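You operate a simulated robot arm through the tools that you are given. There is no shell and no other tool. Be economical: measure what you need, move in short steps, check, and stop when the job is done.

You are at the controls of a simulated robot arm. One attempt, no reset.

JOB
The caliper reads wrong: set it on the 25.00 mm block.
Fine: close it on the block, press the yellow key, open it and put the block back.

Only the result counts: the job must be done as asked and must still hold three seconds after the hand-in. Knocking over, shifting, dropping, spilling or breaking anything else fails it.

ROBOT AND FRAMES
A 6-joint arm with a two-finger parallel gripper, fixed in place. Base frame: the origin is at the foot of the arm, x ahead of it, y to its left, z up; the work surface is at about z = 0. Readings come in mm, rad, newtons and seconds.
With the tool pointing down near the work surface it reaches from about 140 to 580 mm from the base axis. Its first joint turns from -1.152 to 1.152 rad. Payload 2.1 kg.
Tool frame: the origin (TCP) lies between the finger pads and is the grasp point; the fingertips stand 30 mm ahead of it; z points along the fingers, y is the line along which they close. The gripper opens to 94 mm. The fingers are 28 mm wide and 10 mm thick; the gripper's body (50 by 96 mm) begins 55 mm behind the TCP.
Orientation is that of the tool frame in the base frame, as a unit quaternion [x, y, z, w]. With the fingers straight down and closing along the base's y, the tool's x points along the base's -x, its y along +y and its z along -z.

CONTROLS
- The arm moves only by the tool step_arm. Its arguments are lists of equal length, an entry for each row: "turn": the turn, a rotation vector about the tool's x, y, z in units of 120 degrees (1.0 is 120 degrees), a list of three; "delta_pos": the shift along the tool's x, y, z in units of 100 mm (1.0 is 100 mm), a list of three; "jaw": the closure, from 0 (fully open) to 1 (shut). In form: {"turn": [[rx, ry, rz], ...], "delta_pos": [[dx, dy, dz], ...], "jaw": [jaw, ...]}. A call has 1 to 8 rows; each row is the pose to reach, as a shift and turn from the pose commanded when the call began, along the tool's axes at that moment. A call with a number of a shift or a turn outside -1 to 1 is refused whole. A row lasts 0.2 s, in which the tool goes at most 50 mm and 0.15 rad; a call with a longer step from one row to the next is refused whole, and so is a gripper value outside its range. Where a pose cannot be reached the arm comes as near as it can. A force on the tool above 40 N (or 10 N above the force at the start of the call, whichever is more), or a blocked arm, ends the call early, and 0.2 s more pass. The fingers move at their own pace (about 72 mm/s each) and stop on an object; they squeeze with about 27 N. The grip force told is the motor's: it shows also when the fingers shut on nothing. Time passes only in rows, and 0.2 s behind the last, so rows that repeat a pose let the fingers close. It gives the time, the measured TCP pose, the force on the tool (base axes), the opening and the grip force at its end, in the units of the frame above (readings bear some noise), with the torque about the TCP (base axes, N m) and any sound that the robot's microphone picked up.
- Cameras (640 x 400 px; columns grow to the right, rows downward): "scene" is fixed at [66.9, -376.2, 497.9]; the picture's right is [0.70, -0.72, 0.00], its down [-0.31, -0.30, -0.90] and it looks along [0.65, 0.63, -0.43] (base axes); focal length 355 px, centre (320, 200). "wrist" rides on the gripper at [76, 14, -102] in the tool frame; the picture's right is [-0.18, 0.98, 0.00], its down [-0.75, -0.14, -0.64] and it looks along [-0.63, -0.12, 0.77] (tool axes); focal length 243 px, centre (320, 200). There is no depth. A picture from a camera that has moved, and an enlarged one, comes with that camera's place and axes in the base frame and with its lens.
- snapshot(camera): a new picture of that camera. The clock stands still meanwhile.
- close_up(camera, box): a new picture of the part [left, top, right, bottom] of that camera's present view, enlarged. The clock stands still meanwhile.
- hand_in(): hands the job in; it is judged then, once.

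Go step by step. Nothing tells you positions but the pictures and the camera data: compare them with the known pose of the tool, close in by small moves and look again before you grip or let go. The budget is 120 turns and 76 pictures, counting those below and the enlarged ones. Unless the task says otherwise, let go and move clear before handing in, and close with one line.

The tools are called by a JSON object that holds its "fn" and its "kwargs". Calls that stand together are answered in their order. step_arm: Moves the arm, as the interface text tells. Its arguments: {"type":"object","properties":{"turn":{"type":"array","items":{"type":"array","items":{"type":"number"}}},"delta_pos":{"type":"array","items":{"type":"array","items":{"type":"number"}}},"jaw":{"type":"array","items":{"type":"number"}}},"required":["turn","delta_pos","jaw"]} The other tools are called the same way: snapshot (camera) takes a picture; close_up (camera, box) takes an enlarged picture of a part of a camera's view; hand_in () hands the job in.

At the start:

```text
time: 0.0
tcp_pos: [341.2, -25.2, 234.4]
tool_rot: [-0.001, 1.0, 0.0, 0.0]
contact_force: [0.2, 0.4, 0.2]
torque: [0.01, -0.01, -0.01]
finger_gap: 94.1
grip_force: 0.1
```

scene: 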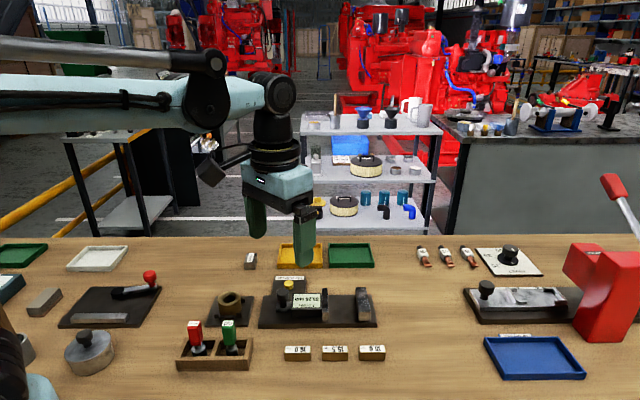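
wrist: 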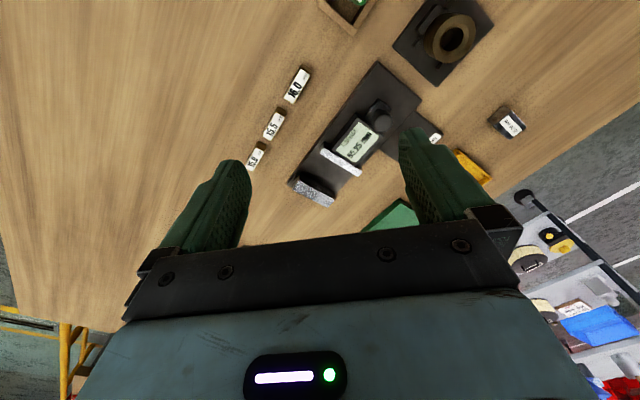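

I see a bench with a caliper-like gauge (display) in the middle, some labelled blocks and trays. I'll enlarge the caliper and block areas first.

{"fn": "close_up", "kwargs": {"camera": "scene", "box": [230, 235, 410, 375]}}

{"fn": "close_up", "kwargs": {"camera": "wrist", "box": [230, 0, 550, 230]}}

```text
2.86 times, centred on (320, 305) of scene
camera zoom: at [66.9, -376.2, 497.9], right [0.7, -0.72, 0.0], down [-0.31, -0.3, -0.9], along [0.65, 0.63, -0.43], focal length 1014 px, centre (320, -100)
```

zoom: 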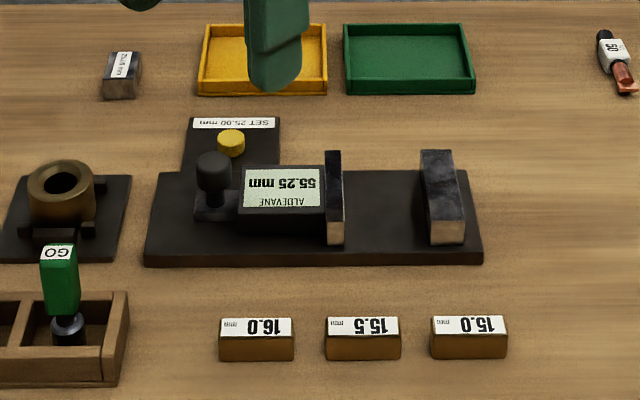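

```text
1.74 times, centred on (390, 115) of wrist
camera zoom: at [266.3, -9.1, 336.7], right [0.18, 0.98, 0.0], down [0.75, -0.14, 0.64], along [0.63, -0.12, -0.77], focal length 422 px, centre (198, 348)
```

zoom: 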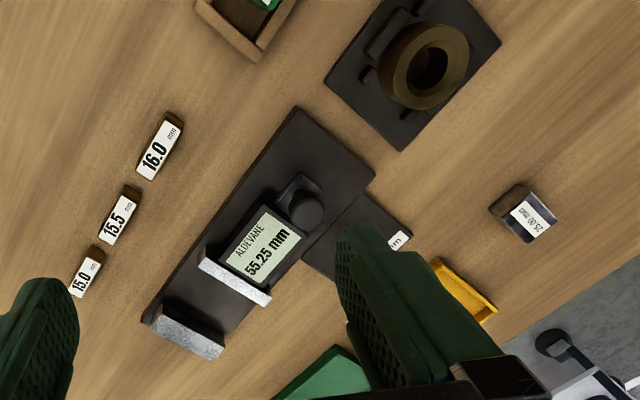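

The caliper's axis runs at about -45° in the base frame. The 25.00 block sits near (440, 212), behind and left of the caliper. I'll turn the tool 45° and move toward the block for a closer look.

{"fn": "step_arm", "kwargs": {"turn": [[0, 0, 0.0625], [0, 0, 0.125], [0, 0, 0.1875], [0, 0, 0.25], [0, 0, 0.3125], [0, 0, 0.375]], "delta_pos": [[-0.07, 0.17, 0], [-0.14, 0.34, 0], [-0.21, 0.51, 0], [-0.28, 0.68, 0], [-0.35, 0.85, 0], [-0.4, 1.0, 0]], "jaw": [0, 0, 0, 0, 0, 0]}}

```text
time: 1.4
tcp_pos: [382.2, 74.7, 233.1]
tool_rot: [0.384, 0.923, 0.001, -0.001]
contact_force: [0.8, 1.3, 0.0]
torque: [0.02, -0.01, -0.02]
finger_gap: 93.9
grip_force: 0.1
```

Orientation is right. I'll continue toward the block.

{"fn": "step_arm", "kwargs": {"turn": [[0, 0, 0], [0, 0, 0], [0, 0, 0]], "delta_pos": [[0.16, 0.34, 0.1], [0.32, 0.68, 0.2], [0.47, 1.0, 0.35]], "jaw": [0, 0, 0]}}

{"fn": "snapshot", "kwargs": {"camera": "wrist"}}

{"fn": "snapshot", "kwargs": {"camera": "scene"}}

```text
time: 2.2
tcp_pos: [419.7, 179.8, 199.4]
tool_rot: [0.383, 0.924, 0.0, 0.0]
contact_force: [0.7, 0.7, 0.1]
torque: [0.01, 0.04, -0.01]
finger_gap: 93.9
grip_force: 0.0
```

```text
71 pictures are left
camera wrist: at [376.4, 244.7, 302.1], right [0.83, 0.56, 0.0], down [0.43, -0.63, 0.64], along [0.36, -0.53, -0.77], focal length 243 px, centre (320, 200)
```

wrist: 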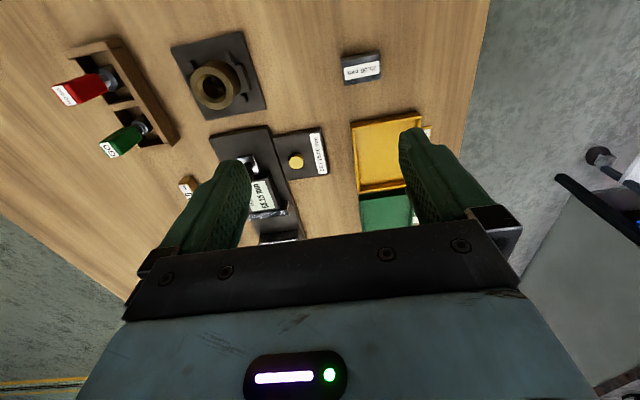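

```text
70 pictures are left
```

scene: 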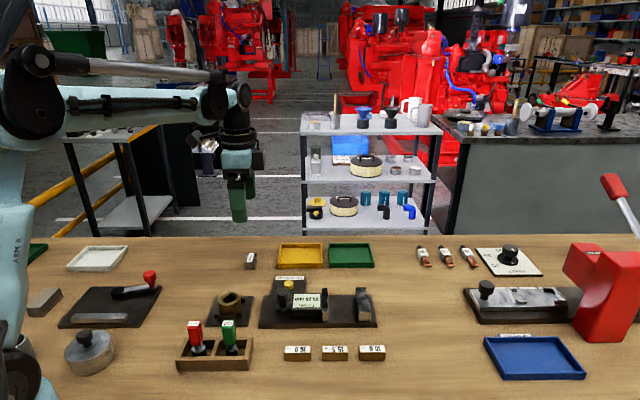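

{"fn": "close_up", "kwargs": {"camera": "wrist", "box": [320, 35, 400, 95]}}

{"fn": "close_up", "kwargs": {"camera": "scene", "box": [235, 240, 295, 278]}}

{"fn": "close_up", "kwargs": {"camera": "scene", "box": [255, 265, 385, 335]}}

```text
6.67 times, centred on (360, 65) of wrist
camera zoom: at [376.4, 244.7, 302.1], right [0.83, 0.56, 0.0], down [0.43, -0.63, 0.64], along [0.36, -0.53, -0.77], focal length 1618 px, centre (53, 1100)
```

zoom: 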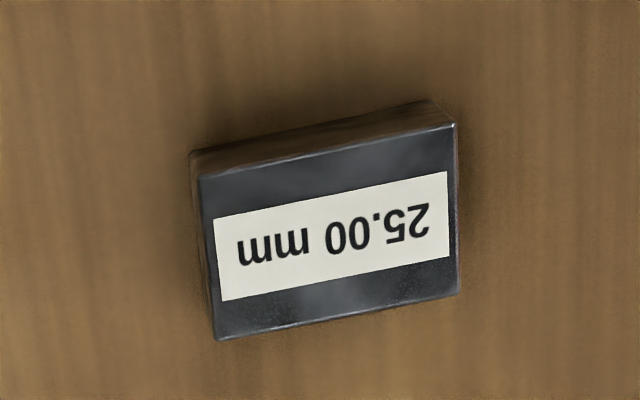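

```text
10.53 times, centred on (265, 259) of scene
camera zoom: at [66.9, -376.2, 497.9], right [0.7, -0.72, 0.0], down [-0.31, -0.3, -0.9], along [0.65, 0.63, -0.43], focal length 3737 px, centre (899, -421)
```

zoom: 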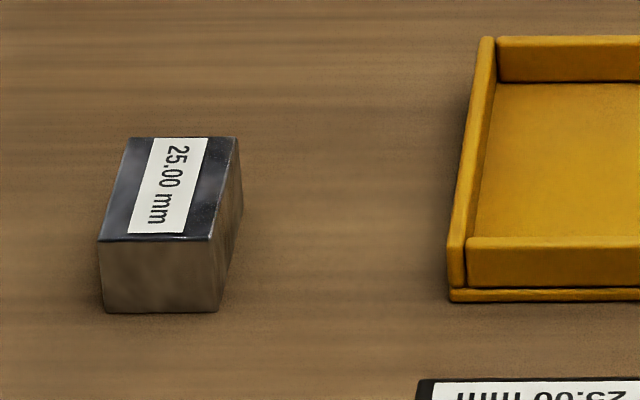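

```text
4.92 times, centred on (320, 300) of scene
camera zoom: at [66.9, -376.2, 497.9], right [0.7, -0.72, 0.0], down [-0.31, -0.3, -0.9], along [0.65, 0.63, -0.43], focal length 1748 px, centre (320, -292)
```

zoom: 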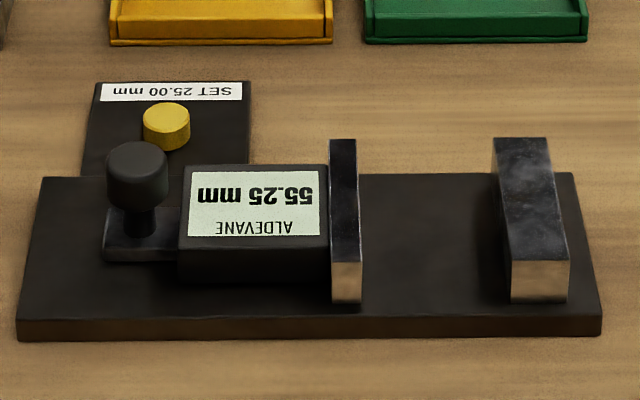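

The block measures roughly 25×40×20 mm, is centred near (448, 220.5) and lies along the tool's present axes. I'll move above it, come down part way and look again.

{"fn": "step_arm", "kwargs": {"turn": [[0, 0, 0], [0, 0, 0], [0, 0, 0]], "delta_pos": [[0.05, 0.25, 0.3], [0.09, 0.49, 0.7], [0.09, 0.49, 1.0]], "jaw": [0, 0, 0]}}

{"fn": "snapshot", "kwargs": {"camera": "wrist"}}

```text
time: 3.0
tcp_pos: [447.2, 220.9, 100.3]
tool_rot: [0.382, 0.924, 0.0, 0.0]
contact_force: [0.1, -0.8, -0.4]
torque: [-0.03, 0.0, 0.0]
finger_gap: 94.1
grip_force: 0.1
```

```text
66 pictures are left
camera wrist: at [404.5, 286.7, 203.0], right [0.82, 0.57, 0.0], down [0.43, -0.63, 0.64], along [0.36, -0.53, -0.77], focal length 243 px, centre (320, 200)
```

wrist: 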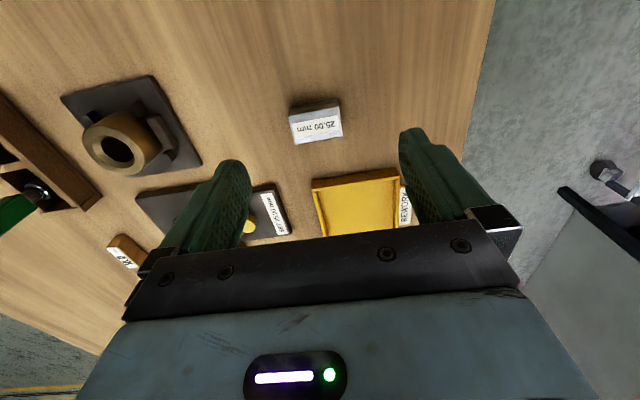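

The block appears right under the TCP. I'll lower further and check before gripping.

{"fn": "step_arm", "kwargs": {"turn": [[0, 0, 0], [0, 0, 0]], "delta_pos": [[0, 0, 0.25], [0, 0, 0.45]], "jaw": [0.2, 0.3]}}

{"fn": "snapshot", "kwargs": {"camera": "wrist"}}

{"fn": "close_up", "kwargs": {"camera": "scene", "box": [205, 190, 305, 280]}}

```text
time: 3.6
tcp_pos: [448.5, 221.3, 54.2]
tool_rot: [0.382, 0.924, 0.0, 0.0]
contact_force: [0.4, -0.3, 1.1]
torque: [-0.03, 0.03, 0.0]
finger_gap: 65.9
grip_force: 0.1
```

```text
65 pictures are left
camera wrist: at [404.6, 286.0, 157.6], right [0.82, 0.57, 0.0], down [0.43, -0.63, 0.64], along [0.36, -0.53, -0.77], focal length 243 px, centre (320, 200)
```

wrist: 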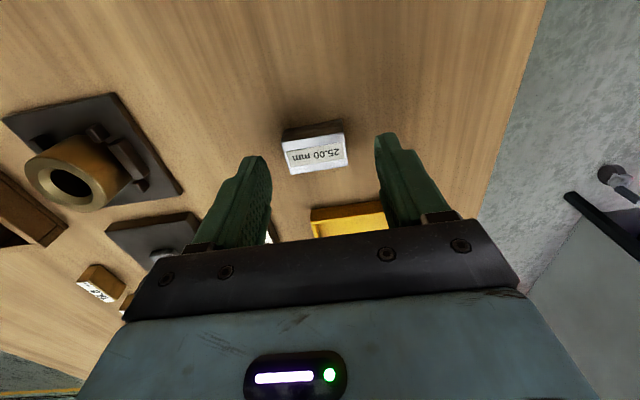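

```text
4.44 times, centred on (255, 235) of scene
camera zoom: at [66.9, -376.2, 497.9], right [0.7, -0.72, 0.0], down [-0.31, -0.3, -0.9], along [0.65, 0.63, -0.43], focal length 1578 px, centre (609, 44)
```

zoom: 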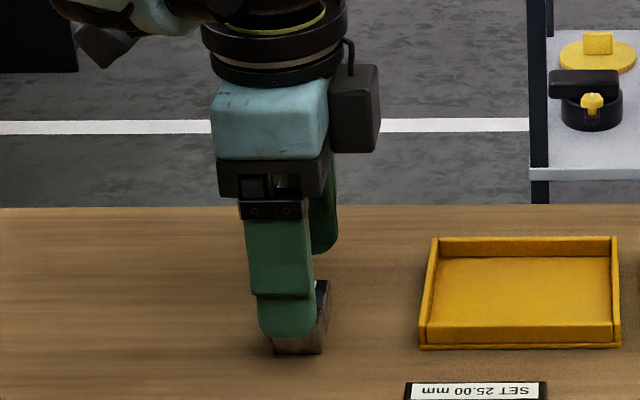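

{"fn": "close_up", "kwargs": {"camera": "wrist", "box": [220, 90, 420, 215]}}

```text
3.20 times, centred on (320, 152) of wrist
camera zoom: at [404.6, 286.0, 157.6], right [0.82, 0.57, 0.0], down [0.43, -0.63, 0.64], along [0.36, -0.53, -0.77], focal length 776 px, centre (320, 352)
```

zoom: 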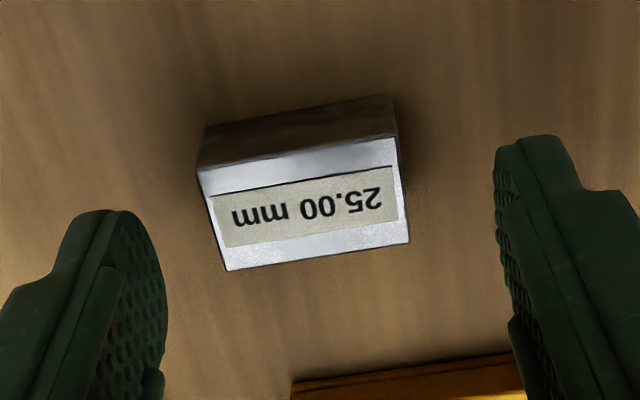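

Compared with the fingers, the block sits about 2.5 mm toward tool -y and 1 mm toward -x. I'll correct that, lower, and close.

{"fn": "step_arm", "kwargs": {"turn": [[0, 0, 0], [0, 0, 0], [0, 0, 0]], "delta_pos": [[-0.01, -0.025, 0], [-0.01, -0.025, 0.12], [-0.01, -0.025, 0.21]], "jaw": [0.3, 0.3, 0.42]}}

{"fn": "close_up", "kwargs": {"camera": "wrist", "box": [220, 90, 420, 215]}}

```text
time: 4.4
tcp_pos: [446.1, 218.8, 33.3]
tool_rot: [0.382, 0.924, 0.0, 0.001]
contact_force: [-0.6, -0.6, -0.5]
torque: [0.01, 0.0, 0.03]
finger_gap: 54.7
grip_force: 0.1
```

```text
3.20 times, centred on (320, 152) of wrist
camera zoom: at [403.3, 283.3, 136.2], right [0.82, 0.57, 0.0], down [0.43, -0.63, 0.64], along [0.36, -0.53, -0.77], focal length 776 px, centre (320, 352)
```

zoom: 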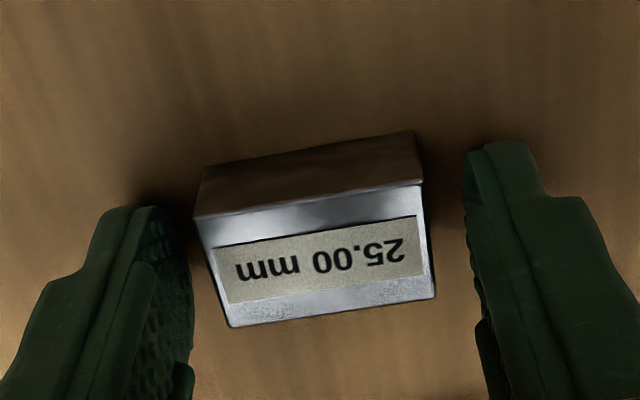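

{"fn": "step_arm", "kwargs": {"turn": [[0, 0, 0], [0, 0, 0], [0, 0, 0], [0, 0, 0]], "delta_pos": [[0, -0.012, 0], [0, -0.012, 0], [0, -0.012, 0], [0, -0.012, 0]], "jaw": [0.45, 0.5, 0.54, 0.54]}}

{"fn": "close_up", "kwargs": {"camera": "wrist", "box": [220, 90, 420, 215]}}

```text
time: 5.4
tcp_pos: [446.5, 217.6, 32.5]
tool_rot: [0.382, 0.924, -0.001, -0.001]
contact_force: [0.2, -0.3, -1.0]
torque: [-0.03, -0.01, -0.01]
finger_gap: 43.1
grip_force: 0.0
```

```text
3.20 times, centred on (320, 152) of wrist
camera zoom: at [402.6, 282.2, 136.0], right [0.82, 0.57, 0.0], down [0.43, -0.63, 0.64], along [0.36, -0.53, -0.77], focal length 776 px, centre (320, 352)
```

zoom: 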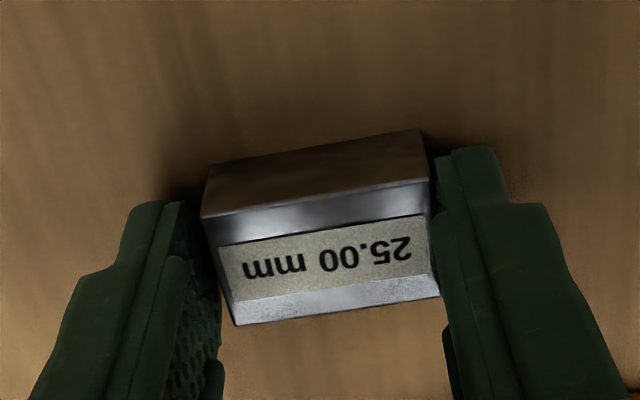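

{"fn": "step_arm", "kwargs": {"turn": [[0, 0, 0], [0, 0, 0], [0, 0, 0], [0, 0, 0], [0, 0, 0], [0, 0, 0]], "delta_pos": [[0, 0.008, 0], [0, 0.008, 0], [0, 0.008, 0], [0, 0.008, 0], [0, 0.008, 0], [0, 0.008, 0]], "jaw": [0.54, 0.55, 0.57, 0.6, 0.65, 0.65]}}

{"fn": "close_up", "kwargs": {"camera": "wrist", "box": [220, 90, 420, 215]}}

```text
time: 6.8
tcp_pos: [446.2, 217.0, 31.6]
tool_rot: [0.382, 0.924, 0.0, 0.0]
contact_force: [0.8, 0.3, -0.3]
torque: [0.01, 0.01, 0.03]
finger_gap: 39.2
grip_force: 27.0
```

```text
3.20 times, centred on (320, 152) of wrist
camera zoom: at [403.1, 282.6, 135.8], right [0.82, 0.57, 0.0], down [0.43, -0.63, 0.64], along [0.36, -0.53, -0.77], focal length 776 px, centre (320, 352)
```

zoom: 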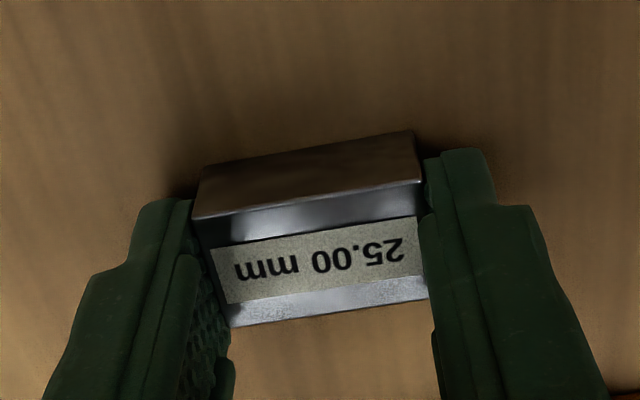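

The block is held with a 39 mm opening and a 27 N grip. I'll lift it straight up and start toward the caliper.

{"fn": "step_arm", "kwargs": {"turn": [[0, 0, 0], [0, 0, 0], [0, 0, 0], [0, 0, 0], [0, 0, 0]], "delta_pos": [[0, 0, -0.1], [0, 0, -0.35], [0, 0, -0.7], [0, 0, -1.0], [0, 0, -1.0]], "jaw": [0.7, 0.7, 0.7, 0.7, 0.7]}}

{"fn": "step_arm", "kwargs": {"turn": [[0, 0, 0], [0, 0, 0], [0, 0, 0], [0, 0, 0]], "delta_pos": [[-0.25, -0.2, 0], [-0.5, -0.4, 0], [-0.75, -0.6, 0], [-1.0, -0.77, 0]], "jaw": [0.7, 0.7, 0.7, 0.7]}}

{"fn": "step_arm", "kwargs": {"turn": [[0, 0, 0], [0, 0, 0], [0, 0, 0], [0, 0, 0], [0, 0, 0]], "delta_pos": [[-0.25, -0.2, 0], [-0.5, -0.4, 0], [-0.75, -0.6, 0], [-1.0, -0.764, 0], [-1.0, -0.764, 0]], "jaw": [0.7, 0.7, 0.7, 0.7, 0.7]}}

{"fn": "snapshot", "kwargs": {"camera": "wrist"}}

{"fn": "close_up", "kwargs": {"camera": "scene", "box": [230, 170, 430, 340]}}

```text
time: 8.0
tcp_pos: [445.3, 218.8, 132.6]
tool_rot: [0.381, 0.925, 0.0, 0.0]
contact_force: [1.0, -0.9, -2.0]
torque: [0.0, -0.02, -0.01]
finger_gap: 39.4
grip_force: 26.6
```

```text
time: 9.0
tcp_pos: [462.6, 92.2, 132.6]
tool_rot: [0.382, 0.924, 0.0, 0.0]
contact_force: [-0.2, -0.7, -2.1]
torque: [0.02, -0.01, 0.03]
finger_gap: 39.7
grip_force: 26.9
```

```text
time: 10.2
tcp_pos: [479.8, -33.6, 132.8]
tool_rot: [0.383, 0.924, 0.0, 0.0]
contact_force: [0.3, 0.2, -1.4]
torque: [0.03, -0.01, -0.01]
finger_gap: 39.6
grip_force: 26.9
```

```text
59 pictures are left
camera wrist: at [436.5, 32.7, 236.2], right [0.82, 0.57, 0.0], down [0.43, -0.63, 0.64], along [0.36, -0.53, -0.77], focal length 243 px, centre (320, 200)
```

wrist: 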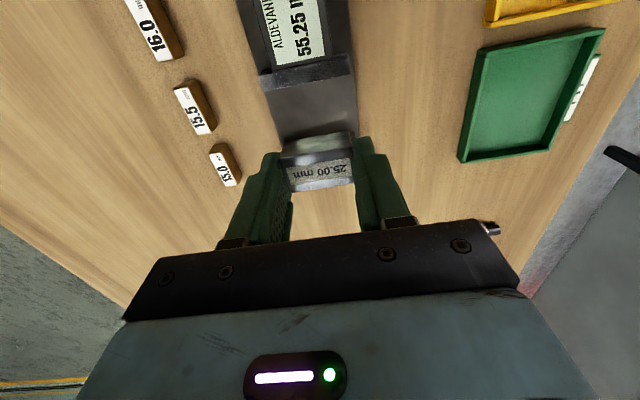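

```text
2.35 times, centred on (330, 255) of scene
camera zoom: at [66.9, -376.2, 497.9], right [0.7, -0.72, 0.0], down [-0.31, -0.3, -0.9], along [0.65, 0.63, -0.43], focal length 835 px, centre (296, 71)
```

zoom: 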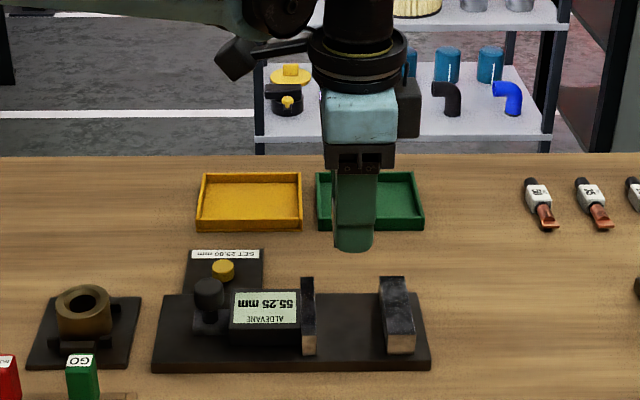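

{"fn": "close_up", "kwargs": {"camera": "wrist", "box": [220, 0, 420, 200]}}

```text
2.00 times, centred on (320, 100) of wrist
camera zoom: at [436.5, 32.7, 236.2], right [0.82, 0.57, 0.0], down [0.43, -0.63, 0.64], along [0.36, -0.53, -0.77], focal length 485 px, centre (320, 400)
```

zoom: 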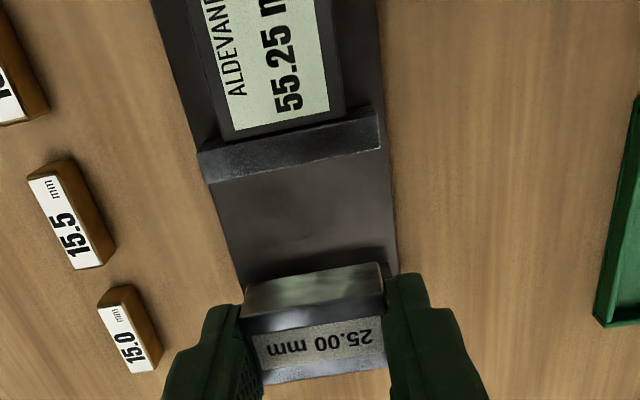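

The tool is still about 8 mm short along the caliper axis and 5 mm too far back. I'll correct this and descend to just above the caliper bed.

{"fn": "step_arm", "kwargs": {"turn": [[0, 0, 0], [0, 0, 0], [0, 0, 0], [0, 0, 0]], "delta_pos": [[-0.08, -0.05, 0], [-0.08, -0.05, 0.3], [-0.08, -0.05, 0.6], [-0.08, -0.05, 0.6]], "jaw": [0.7, 0.7, 0.7, 0.7]}}

{"fn": "close_up", "kwargs": {"camera": "wrist", "box": [220, 0, 420, 200]}}

{"fn": "close_up", "kwargs": {"camera": "scene", "box": [255, 225, 395, 335]}}

```text
time: 11.2
tcp_pos: [480.4, -41.6, 73.2]
tool_rot: [0.382, 0.924, 0.001, 0.0]
contact_force: [-0.6, -0.3, -1.7]
torque: [0.01, 0.03, 0.04]
finger_gap: 39.2
grip_force: 26.6
```

```text
2.00 times, centred on (320, 100) of wrist
camera zoom: at [437.3, 24.5, 175.3], right [0.82, 0.57, 0.0], down [0.43, -0.63, 0.64], along [0.36, -0.53, -0.77], focal length 485 px, centre (320, 400)
```

zoom: 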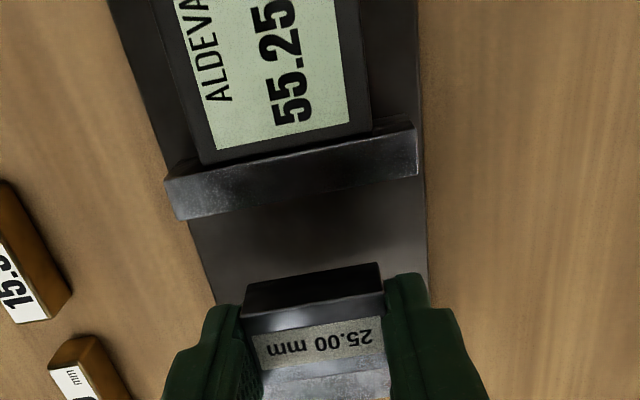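

```text
3.64 times, centred on (325, 280) of scene
camera zoom: at [66.9, -376.2, 497.9], right [0.7, -0.72, 0.0], down [-0.31, -0.3, -0.9], along [0.65, 0.63, -0.43], focal length 1291 px, centre (302, -91)
```

zoom: 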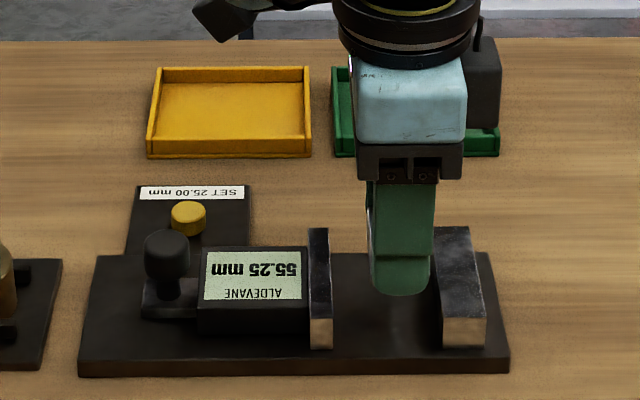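

Clearances are about 5–10 mm to the fixed jaw and 20 mm or more to the moving jaw. I'll shift 3 mm to the middle and lower to the bed.

{"fn": "step_arm", "kwargs": {"turn": [[0, 0, 0], [0, 0, 0], [0, 0, 0], [0, 0, 0]], "delta_pos": [[0.03, 0, 0], [0.03, 0, 0.15], [0.03, 0, 0.27], [0.03, 0, 0.29]], "jaw": [0.7, 0.7, 0.7, 0.7]}}

{"fn": "close_up", "kwargs": {"camera": "scene", "box": [295, 255, 395, 335]}}

```text
time: 12.2
tcp_pos: [478.6, -38.5, 45.1]
tool_rot: [0.382, 0.924, 0.0, 0.0]
contact_force: [-0.7, 0.7, 18.4]
torque: [0.04, 0.07, -0.01]
finger_gap: 39.5
grip_force: 27.0
```

```text
5.00 times, centred on (345, 295) of scene
camera zoom: at [66.8, -376.2, 497.9], right [0.7, -0.72, 0.0], down [-0.31, -0.3, -0.9], along [0.65, 0.63, -0.43], focal length 1775 px, centre (195, -275)
```

zoom: 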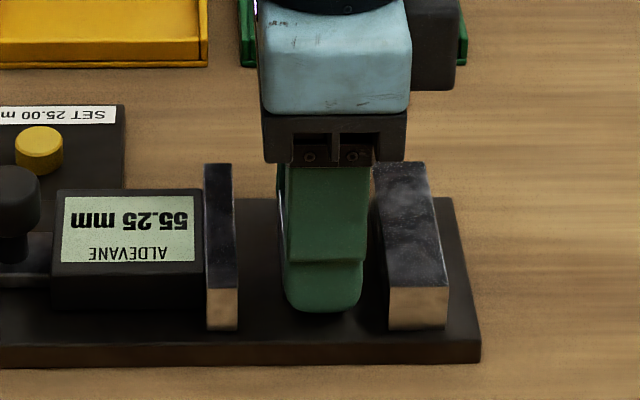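

The block touches the bed at TCP z ≈ 45, so I'll ease off slightly, release it and rise.

{"fn": "step_arm", "kwargs": {"turn": [[0, 0, 0], [0, 0, 0], [0, 0, 0], [0, 0, 0], [0, 0, 0], [0, 0, 0], [0, 0, 0]], "delta_pos": [[0, 0, -0.005], [0, 0, -0.005], [0, 0, -0.005], [0, 0, -0.1], [0, 0, -0.4], [0, 0, -0.8], [0, 0, -0.9]], "jaw": [0.7, 0.5, 0.4, 0.4, 0.4, 0.4, 0.4]}}

{"fn": "snapshot", "kwargs": {"camera": "wrist"}}

{"fn": "close_up", "kwargs": {"camera": "scene", "box": [255, 245, 395, 335]}}

```text
time: 13.8
tcp_pos: [480.0, -38.7, 134.7]
tool_rot: [0.382, 0.924, 0.0, 0.0]
contact_force: [-0.8, 1.4, 0.4]
torque: [-0.02, -0.03, -0.03]
finger_gap: 56.4
grip_force: 0.1
```

```text
53 pictures are left
camera wrist: at [436.6, 26.3, 237.9], right [0.82, 0.57, 0.0], down [0.43, -0.63, 0.64], along [0.36, -0.53, -0.77], focal length 243 px, centre (320, 200)
```

wrist: 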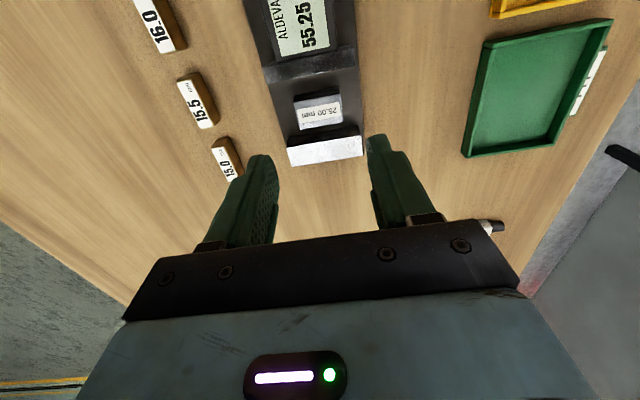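

```text
4.44 times, centred on (325, 290) of scene
camera zoom: at [66.9, -376.2, 497.9], right [0.7, -0.72, 0.0], down [-0.31, -0.3, -0.9], along [0.65, 0.63, -0.43], focal length 1578 px, centre (298, -200)
```

zoom: 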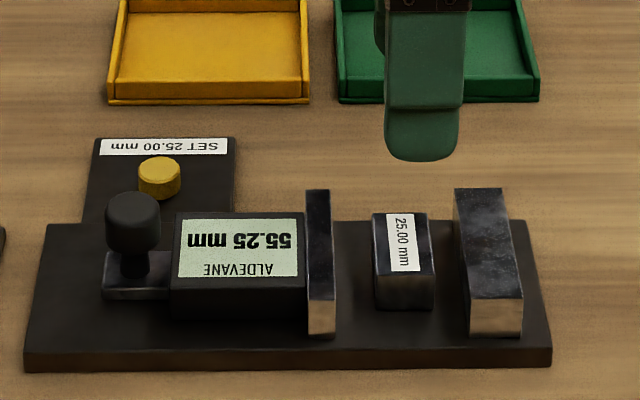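

The block stands between the jaws. Next comes the slide's knob, near d≈250 on the caliper axis, so I'll move above it and look.

{"fn": "step_arm", "kwargs": {"turn": [[0, 0, 0], [0, 0, 0], [0, 0, 0], [0, 0, 0]], "delta_pos": [[0.3, -0.02, -0.1], [0.6, -0.04, -0.1], [0.9, -0.05, -0.1], [1.0, -0.05, -0.1]], "jaw": [0.4, 0.4, 0.4, 0.4]}}

{"fn": "snapshot", "kwargs": {"camera": "wrist"}}

{"fn": "close_up", "kwargs": {"camera": "scene", "box": [245, 235, 345, 315]}}

```text
time: 14.8
tcp_pos: [404.0, 27.2, 144.2]
tool_rot: [0.382, 0.924, 0.001, 0.0]
contact_force: [-0.2, -0.6, -1.1]
torque: [-0.03, 0.01, 0.0]
finger_gap: 56.5
grip_force: 0.1
```

```text
51 pictures are left
camera wrist: at [361.4, 92.9, 247.1], right [0.82, 0.57, 0.0], down [0.43, -0.63, 0.64], along [0.36, -0.53, -0.77], focal length 243 px, centre (320, 200)
```

wrist: 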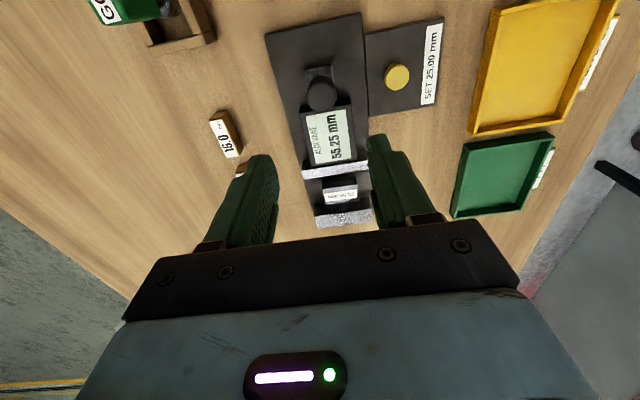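

```text
5.00 times, centred on (295, 275) of scene
camera zoom: at [66.9, -376.2, 497.9], right [0.7, -0.72, 0.0], down [-0.31, -0.3, -0.9], along [0.65, 0.63, -0.43], focal length 1775 px, centre (445, -175)
```

zoom: 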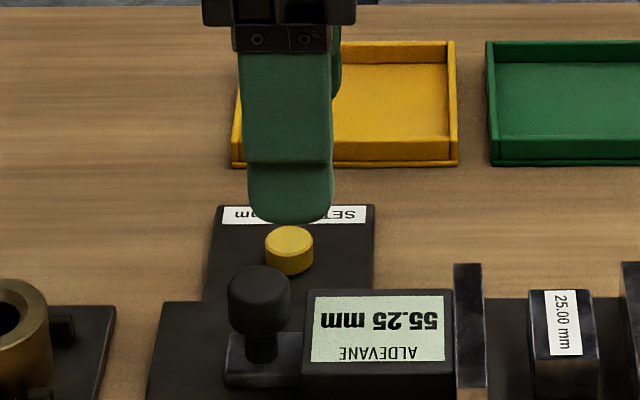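

The knob is about 17 mm further back along the axis and about 5 mm in +y. I'll move over it and descend to just above its top.

{"fn": "step_arm", "kwargs": {"turn": [[0, 0, 0], [0, 0, 0], [0, 0, 0]], "delta_pos": [[0.17, 0.05, 0], [0.17, 0.05, 0.3], [0.17, 0.05, 0.5]], "jaw": [0.4, 0.4, 0.4]}}

{"fn": "snapshot", "kwargs": {"camera": "wrist"}}

{"fn": "close_up", "kwargs": {"camera": "scene", "box": [245, 235, 345, 315]}}

```text
time: 15.6
tcp_pos: [396.6, 43.7, 93.4]
tool_rot: [0.382, 0.924, 0.0, 0.0]
contact_force: [0.2, 0.0, -0.6]
torque: [0.0, 0.03, 0.04]
finger_gap: 56.4
grip_force: 0.0
```

```text
49 pictures are left
camera wrist: at [353.0, 109.2, 195.8], right [0.82, 0.57, 0.0], down [0.43, -0.63, 0.64], along [0.36, -0.53, -0.77], focal length 243 px, centre (320, 200)
```

wrist: 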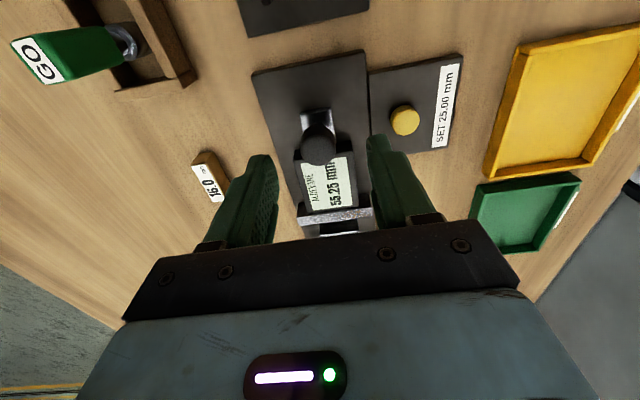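

```text
5.00 times, centred on (295, 275) of scene
camera zoom: at [66.9, -376.2, 497.9], right [0.7, -0.72, 0.0], down [-0.31, -0.3, -0.9], along [0.65, 0.63, -0.43], focal length 1775 px, centre (445, -175)
```

zoom: 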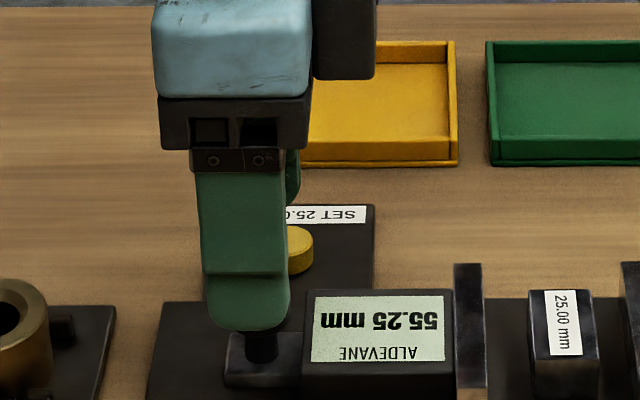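

{"fn": "close_up", "kwargs": {"camera": "wrist", "box": [240, 80, 420, 220]}}

```text
2.86 times, centred on (330, 150) of wrist
camera zoom: at [353.0, 109.2, 195.8], right [0.82, 0.57, 0.0], down [0.43, -0.63, 0.64], along [0.36, -0.53, -0.77], focal length 693 px, centre (291, 343)
```

zoom: 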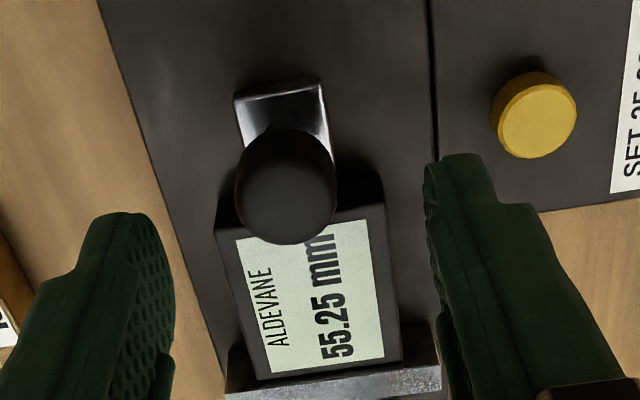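

The knob is centred between the fingers. I'll lower around the cap and grip it.

{"fn": "step_arm", "kwargs": {"turn": [[0, 0, 0], [0, 0, 0], [0, 0, 0], [0, 0, 0], [0, 0, 0], [0, 0, 0]], "delta_pos": [[0, 0, 0.12], [0, 0, 0.23], [0, 0, 0.23], [0, 0, 0.23], [0, 0, 0.23], [0, 0, 0.23]], "jaw": [0.4, 0.4, 0.55, 0.7, 0.82, 0.82]}}

{"fn": "close_up", "kwargs": {"camera": "scene", "box": [245, 235, 345, 315]}}

{"fn": "close_up", "kwargs": {"camera": "wrist", "box": [240, 80, 420, 220]}}

```text
time: 17.0
tcp_pos: [395.7, 42.8, 70.5]
tool_rot: [0.382, 0.924, -0.002, 0.0]
contact_force: [-9.3, -9.0, -6.2]
torque: [-0.08, 0.25, 0.0]
finger_gap: 23.1
grip_force: 44.7
```

```text
5.00 times, centred on (295, 275) of scene
camera zoom: at [66.9, -376.2, 497.9], right [0.7, -0.72, 0.0], down [-0.31, -0.3, -0.9], along [0.65, 0.63, -0.43], focal length 1775 px, centre (445, -175)
```

zoom: 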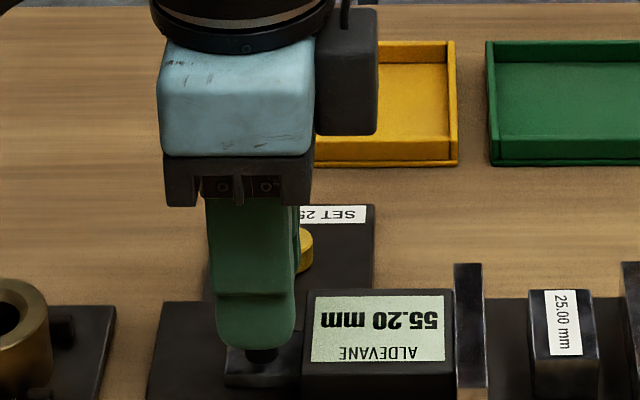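

```text
2.86 times, centred on (330, 150) of wrist
camera zoom: at [352.7, 108.4, 173.1], right [0.83, 0.56, 0.0], down [0.43, -0.63, 0.64], along [0.36, -0.53, -0.77], focal length 693 px, centre (291, 343)
```

zoom: 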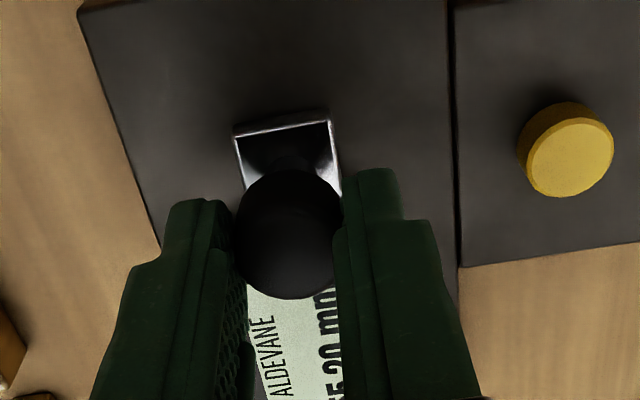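

The knob is gripped and the reading already follows it. I'll ease the sideways force and push the slide slowly toward the block.

{"fn": "step_arm", "kwargs": {"turn": [[0, 0, 0], [0, 0, 0], [0, 0, 0], [0, 0, 0], [0, 0, 0], [0, 0, 0]], "delta_pos": [[0, -0.01, 0], [-0.04, -0.01, 0], [-0.08, -0.01, 0], [-0.12, -0.01, 0], [-0.16, -0.01, 0], [-0.2, -0.01, 0]], "jaw": [0.82, 0.82, 0.82, 0.82, 0.82, 0.82]}}

{"fn": "close_up", "kwargs": {"camera": "scene", "box": [265, 245, 385, 335]}}

```text
time: 18.4
tcp_pos: [409.2, 27.7, 70.7]
tool_rot: [0.382, 0.924, 0.0, 0.0]
contact_force: [-7.0, -5.3, -29.9]
torque: [-0.13, 0.07, -0.02]
finger_gap: 23.4
grip_force: 45.0
```

```text
4.44 times, centred on (325, 290) of scene
camera zoom: at [67.1, -376.2, 497.9], right [0.7, -0.72, 0.0], down [-0.31, -0.3, -0.9], along [0.65, 0.63, -0.43], focal length 1578 px, centre (298, -200)
```

zoom: 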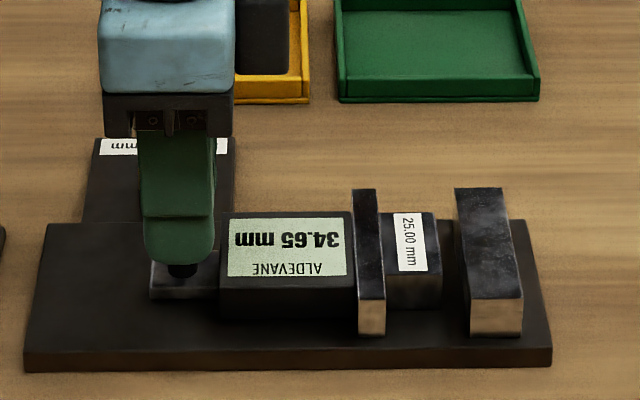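

The slide moves (34.65 now), but it is dragging the tool downward. I'll lower about 1 mm to relieve that and continue slowly.

{"fn": "step_arm", "kwargs": {"turn": [[0, 0, 0], [0, 0, 0], [0, 0, 0], [0, 0, 0]], "delta_pos": [[0, -0.005, 0.008], [-0.03, -0.007, 0.012], [-0.055, -0.007, 0.012], [-0.08, -0.007, 0.012]], "jaw": [0.82, 0.82, 0.82, 0.82]}}

{"fn": "close_up", "kwargs": {"camera": "scene", "box": [265, 245, 385, 335]}}

```text
time: 19.4
tcp_pos: [416.7, 22.7, 70.6]
tool_rot: [0.382, 0.924, 0.001, 0.001]
contact_force: [0.9, 2.1, 30.8]
torque: [0.09, 0.1, -0.02]
finger_gap: 23.2
grip_force: 45.0
```

```text
4.44 times, centred on (325, 290) of scene
camera zoom: at [66.8, -376.2, 497.9], right [0.7, -0.72, 0.0], down [-0.31, -0.3, -0.9], along [0.65, 0.63, -0.43], focal length 1578 px, centre (298, -200)
```

zoom: 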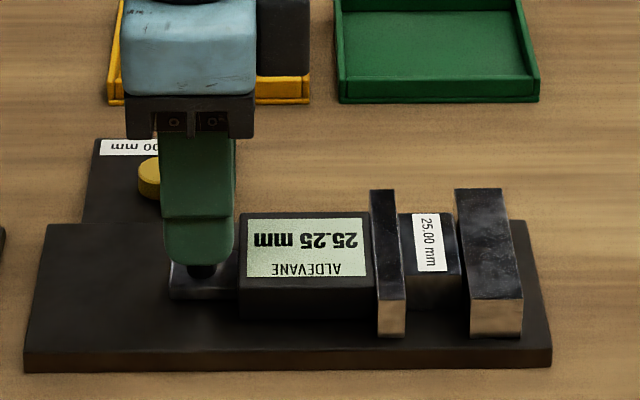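

{"fn": "step_arm", "kwargs": {"turn": [[0, 0, 0], [0, 0, 0], [0, 0, 0]], "delta_pos": [[0, 0, -0.006], [-0.01, 0, -0.006], [-0.015, 0, -0.006]], "jaw": [0.82, 0.82, 0.82]}}

{"fn": "close_up", "kwargs": {"camera": "scene", "box": [265, 245, 385, 335]}}

```text
time: 20.2
tcp_pos: [417.0, 22.4, 70.4]
tool_rot: [0.382, 0.924, 0.0, 0.001]
contact_force: [4.8, 7.1, 12.0]
torque: [-0.17, -0.39, 0.02]
finger_gap: 22.8
grip_force: 44.8
```

```text
4.44 times, centred on (325, 290) of scene
camera zoom: at [66.9, -376.2, 497.9], right [0.7, -0.72, 0.0], down [-0.31, -0.3, -0.9], along [0.65, 0.63, -0.43], focal length 1578 px, centre (298, -200)
```

zoom: 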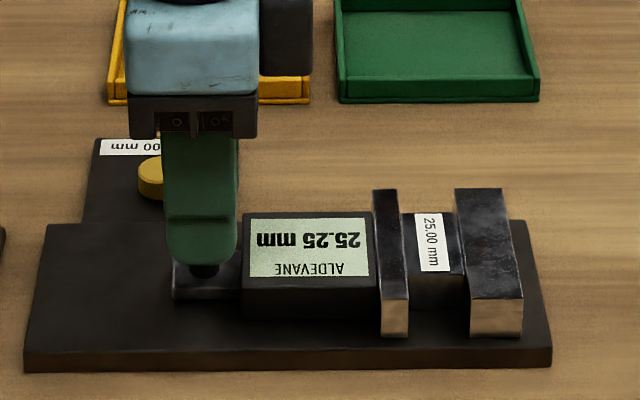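

{"fn": "step_arm", "kwargs": {"turn": [[0, 0, 0], [0, 0, 0], [0, 0, 0]], "delta_pos": [[-0.005, 0, -0.004], [-0.015, 0, -0.004], [-0.015, 0, -0.004]], "jaw": [0.82, 0.82, 0.82]}}

{"fn": "close_up", "kwargs": {"camera": "scene", "box": [315, 270, 385, 325]}}

```text
time: 21.0
tcp_pos: [417.1, 22.2, 69.6]
tool_rot: [0.382, 0.924, 0.0, -0.001]
contact_force: [-7.5, 15.5, -10.8]
torque: [-0.42, -0.52, 0.02]
finger_gap: 22.8
grip_force: 45.3
```

```text
7.27 times, centred on (350, 298) of scene
camera zoom: at [67.0, -376.2, 497.9], right [0.7, -0.72, 0.0], down [-0.31, -0.3, -0.9], along [0.65, 0.63, -0.43], focal length 2582 px, centre (102, -509)
```

zoom: 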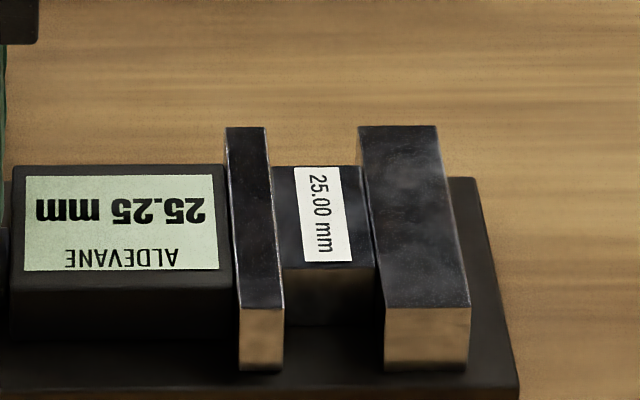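

The caliper is closed on the block (16 N of push) and reads 25.25. I'll release the knob and rise, then check the slide stayed put.

{"fn": "step_arm", "kwargs": {"turn": [[0, 0, 0], [0, 0, 0], [0, 0, 0], [0, 0, 0], [0, 0, 0], [0, 0, 0]], "delta_pos": [[0, 0, 0], [0, 0, 0], [0, 0, 0], [0, 0, -0.1], [0, 0, -0.4], [0, 0, -0.6]], "jaw": [0.7, 0.6, 0.5, 0.5, 0.5, 0.5]}}

{"fn": "close_up", "kwargs": {"camera": "scene", "box": [255, 245, 395, 335]}}

{"fn": "close_up", "kwargs": {"camera": "wrist", "box": [220, 0, 500, 200]}}

```text
time: 22.4
tcp_pos: [417.6, 19.1, 131.4]
tool_rot: [0.382, 0.924, 0.0, 0.0]
contact_force: [-0.2, 0.5, 0.2]
torque: [-0.04, 0.0, 0.0]
finger_gap: 46.9
grip_force: 0.0
```

```text
4.44 times, centred on (325, 290) of scene
camera zoom: at [66.9, -376.2, 497.9], right [0.7, -0.72, 0.0], down [-0.31, -0.3, -0.9], along [0.65, 0.63, -0.43], focal length 1578 px, centre (298, -200)
```

zoom: 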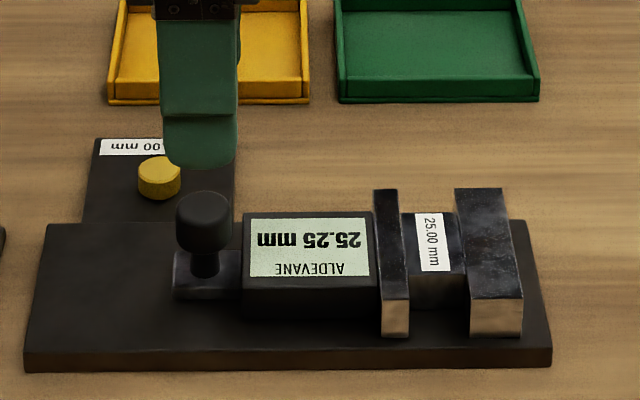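

```text
2.00 times, centred on (360, 100) of wrist
camera zoom: at [373.8, 84.9, 233.8], right [0.82, 0.57, 0.0], down [0.43, -0.63, 0.64], along [0.36, -0.53, -0.77], focal length 485 px, centre (240, 400)
```

zoom: 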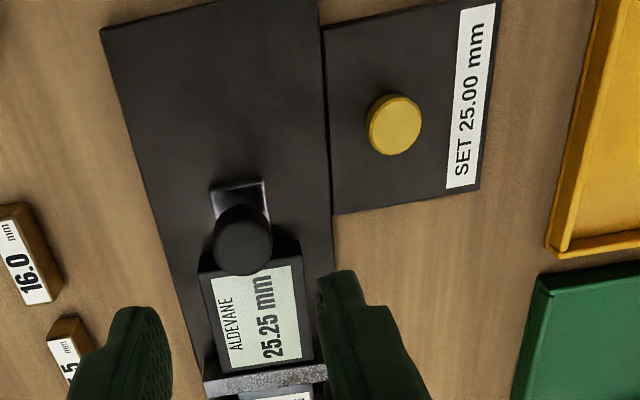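

The reading stays at 25.25 with the jaws closed. I'll close the fingers and move above the yellow key.

{"fn": "step_arm", "kwargs": {"turn": [[0, 0, 0], [0, 0, 0], [0, 0, 0], [0, 0, 0]], "delta_pos": [[0.12, 0.34, 0], [0.24, 0.67, 0], [0.24, 0.67, 0.3], [0.24, 0.67, 0.45]], "jaw": [0.8, 1, 1, 1]}}

{"fn": "close_up", "kwargs": {"camera": "scene", "box": [245, 235, 345, 315]}}

{"fn": "close_up", "kwargs": {"camera": "wrist", "box": [240, 80, 420, 220]}}

```text
time: 23.4
tcp_pos: [447.9, 85.3, 84.9]
tool_rot: [0.382, 0.924, 0.0, 0.0]
contact_force: [0.9, 0.1, -0.2]
torque: [0.01, 0.0, 0.01]
finger_gap: 0.0
grip_force: 27.2
```

```text
5.00 times, centred on (295, 275) of scene
camera zoom: at [66.9, -376.2, 497.9], right [0.7, -0.72, 0.0], down [-0.31, -0.3, -0.9], along [0.65, 0.63, -0.43], focal length 1775 px, centre (445, -175)
```

zoom: 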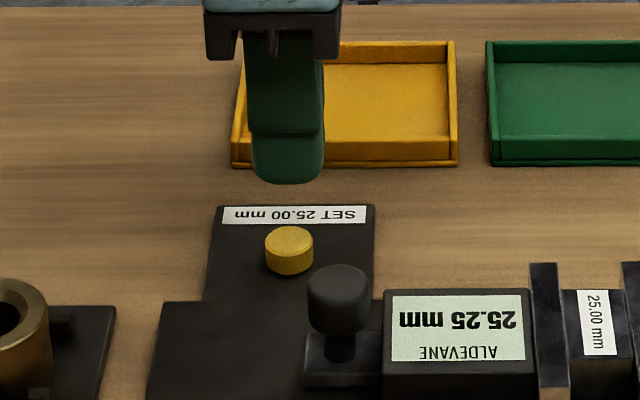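

```text
2.86 times, centred on (330, 150) of wrist
camera zoom: at [404.2, 149.8, 188.4], right [0.82, 0.57, 0.0], down [0.43, -0.63, 0.64], along [0.36, -0.53, -0.77], focal length 693 px, centre (291, 343)
```

zoom: 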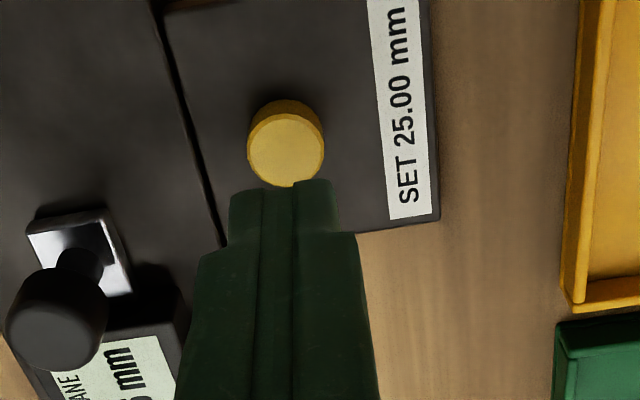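

The fingertips sit centred over the key. I'll lower in small steps until I feel it.

{"fn": "step_arm", "kwargs": {"turn": [[0, 0, 0], [0, 0, 0], [0, 0, 0], [0, 0, 0]], "delta_pos": [[0, 0, 0.15], [0, 0, 0.25], [0, 0, 0.28], [0, 0, 0.3]], "jaw": [1, 1, 1, 1]}}

{"fn": "close_up", "kwargs": {"camera": "scene", "box": [245, 235, 345, 315]}}

```text
time: 24.4
tcp_pos: [447.3, 84.7, 56.3]
tool_rot: [0.382, 0.924, 0.0, 0.0]
contact_force: [0.3, 0.5, 0.8]
torque: [-0.03, -0.01, 0.01]
finger_gap: 0.0
grip_force: 27.0
```

```text
5.00 times, centred on (295, 275) of scene
camera zoom: at [66.9, -376.2, 497.9], right [0.7, -0.72, 0.0], down [-0.31, -0.3, -0.9], along [0.65, 0.63, -0.43], focal length 1775 px, centre (445, -175)
```

zoom: 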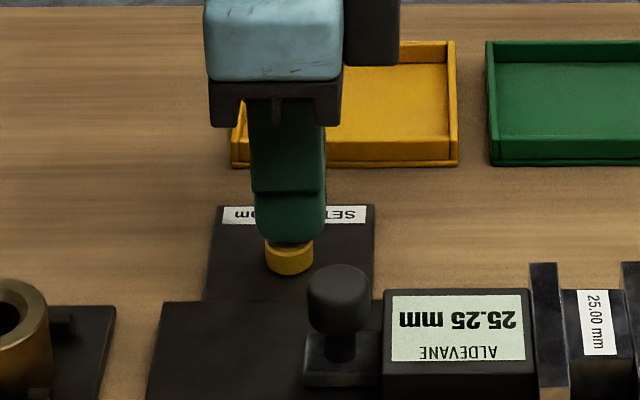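

{"fn": "step_arm", "kwargs": {"turn": [[0, 0, 0], [0, 0, 0], [0, 0, 0]], "delta_pos": [[0, 0, 0.02], [0, 0, 0.04], [0, 0, 0.05]], "jaw": [1, 1, 1]}}

{"fn": "close_up", "kwargs": {"camera": "scene", "box": [245, 235, 345, 315]}}

```text
time: 25.2
tcp_pos: [446.9, 85.5, 51.3]
tool_rot: [0.382, 0.924, -0.001, 0.0]
contact_force: [0.1, -0.3, 1.2]
torque: [-0.01, 0.03, 0.01]
finger_gap: 0.0
grip_force: 27.1
```

```text
5.00 times, centred on (295, 275) of scene
camera zoom: at [66.9, -376.2, 497.9], right [0.7, -0.72, 0.0], down [-0.31, -0.3, -0.9], along [0.65, 0.63, -0.43], focal length 1775 px, centre (445, -175)
```

zoom: 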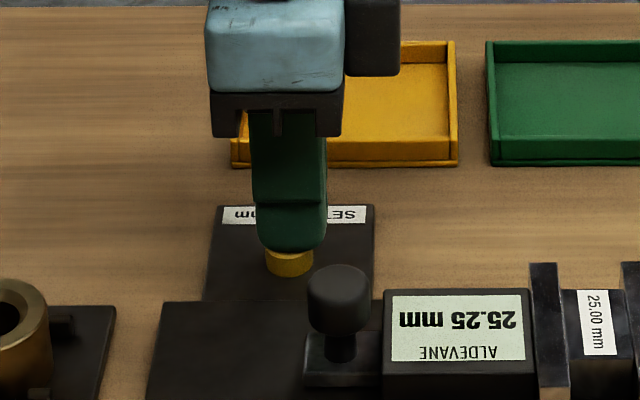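

Just above or at the key, with no force yet. I'll press further in 1 mm steps.

{"fn": "step_arm", "kwargs": {"turn": [[0, 0, 0], [0, 0, 0], [0, 0, 0]], "delta_pos": [[0, 0, 0.01], [0, 0, 0.02], [0, 0, 0.03]], "jaw": [1, 1, 1]}}

{"fn": "close_up", "kwargs": {"camera": "scene", "box": [245, 235, 345, 315]}}

```text
time: 26.0
tcp_pos: [447.3, 85.7, 46.6]
tool_rot: [0.382, 0.924, 0.0, 0.001]
contact_force: [0.9, -2.2, 4.5]
torque: [-0.06, -0.01, -0.03]
finger_gap: 0.0
grip_force: 27.3
heard: click
```

```text
5.00 times, centred on (295, 275) of scene
camera zoom: at [66.9, -376.2, 497.9], right [0.7, -0.72, 0.0], down [-0.31, -0.3, -0.9], along [0.65, 0.63, -0.43], focal length 1775 px, centre (445, -175)
```

zoom: 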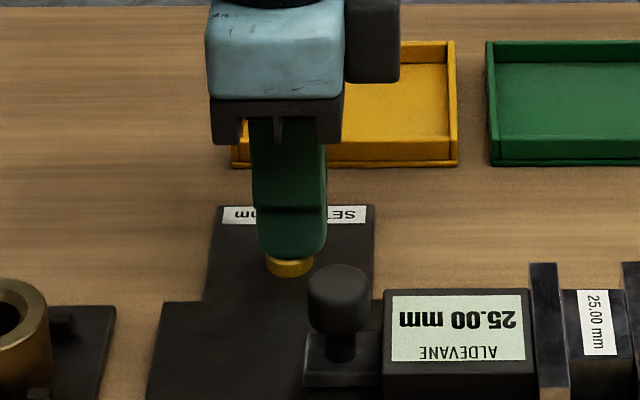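

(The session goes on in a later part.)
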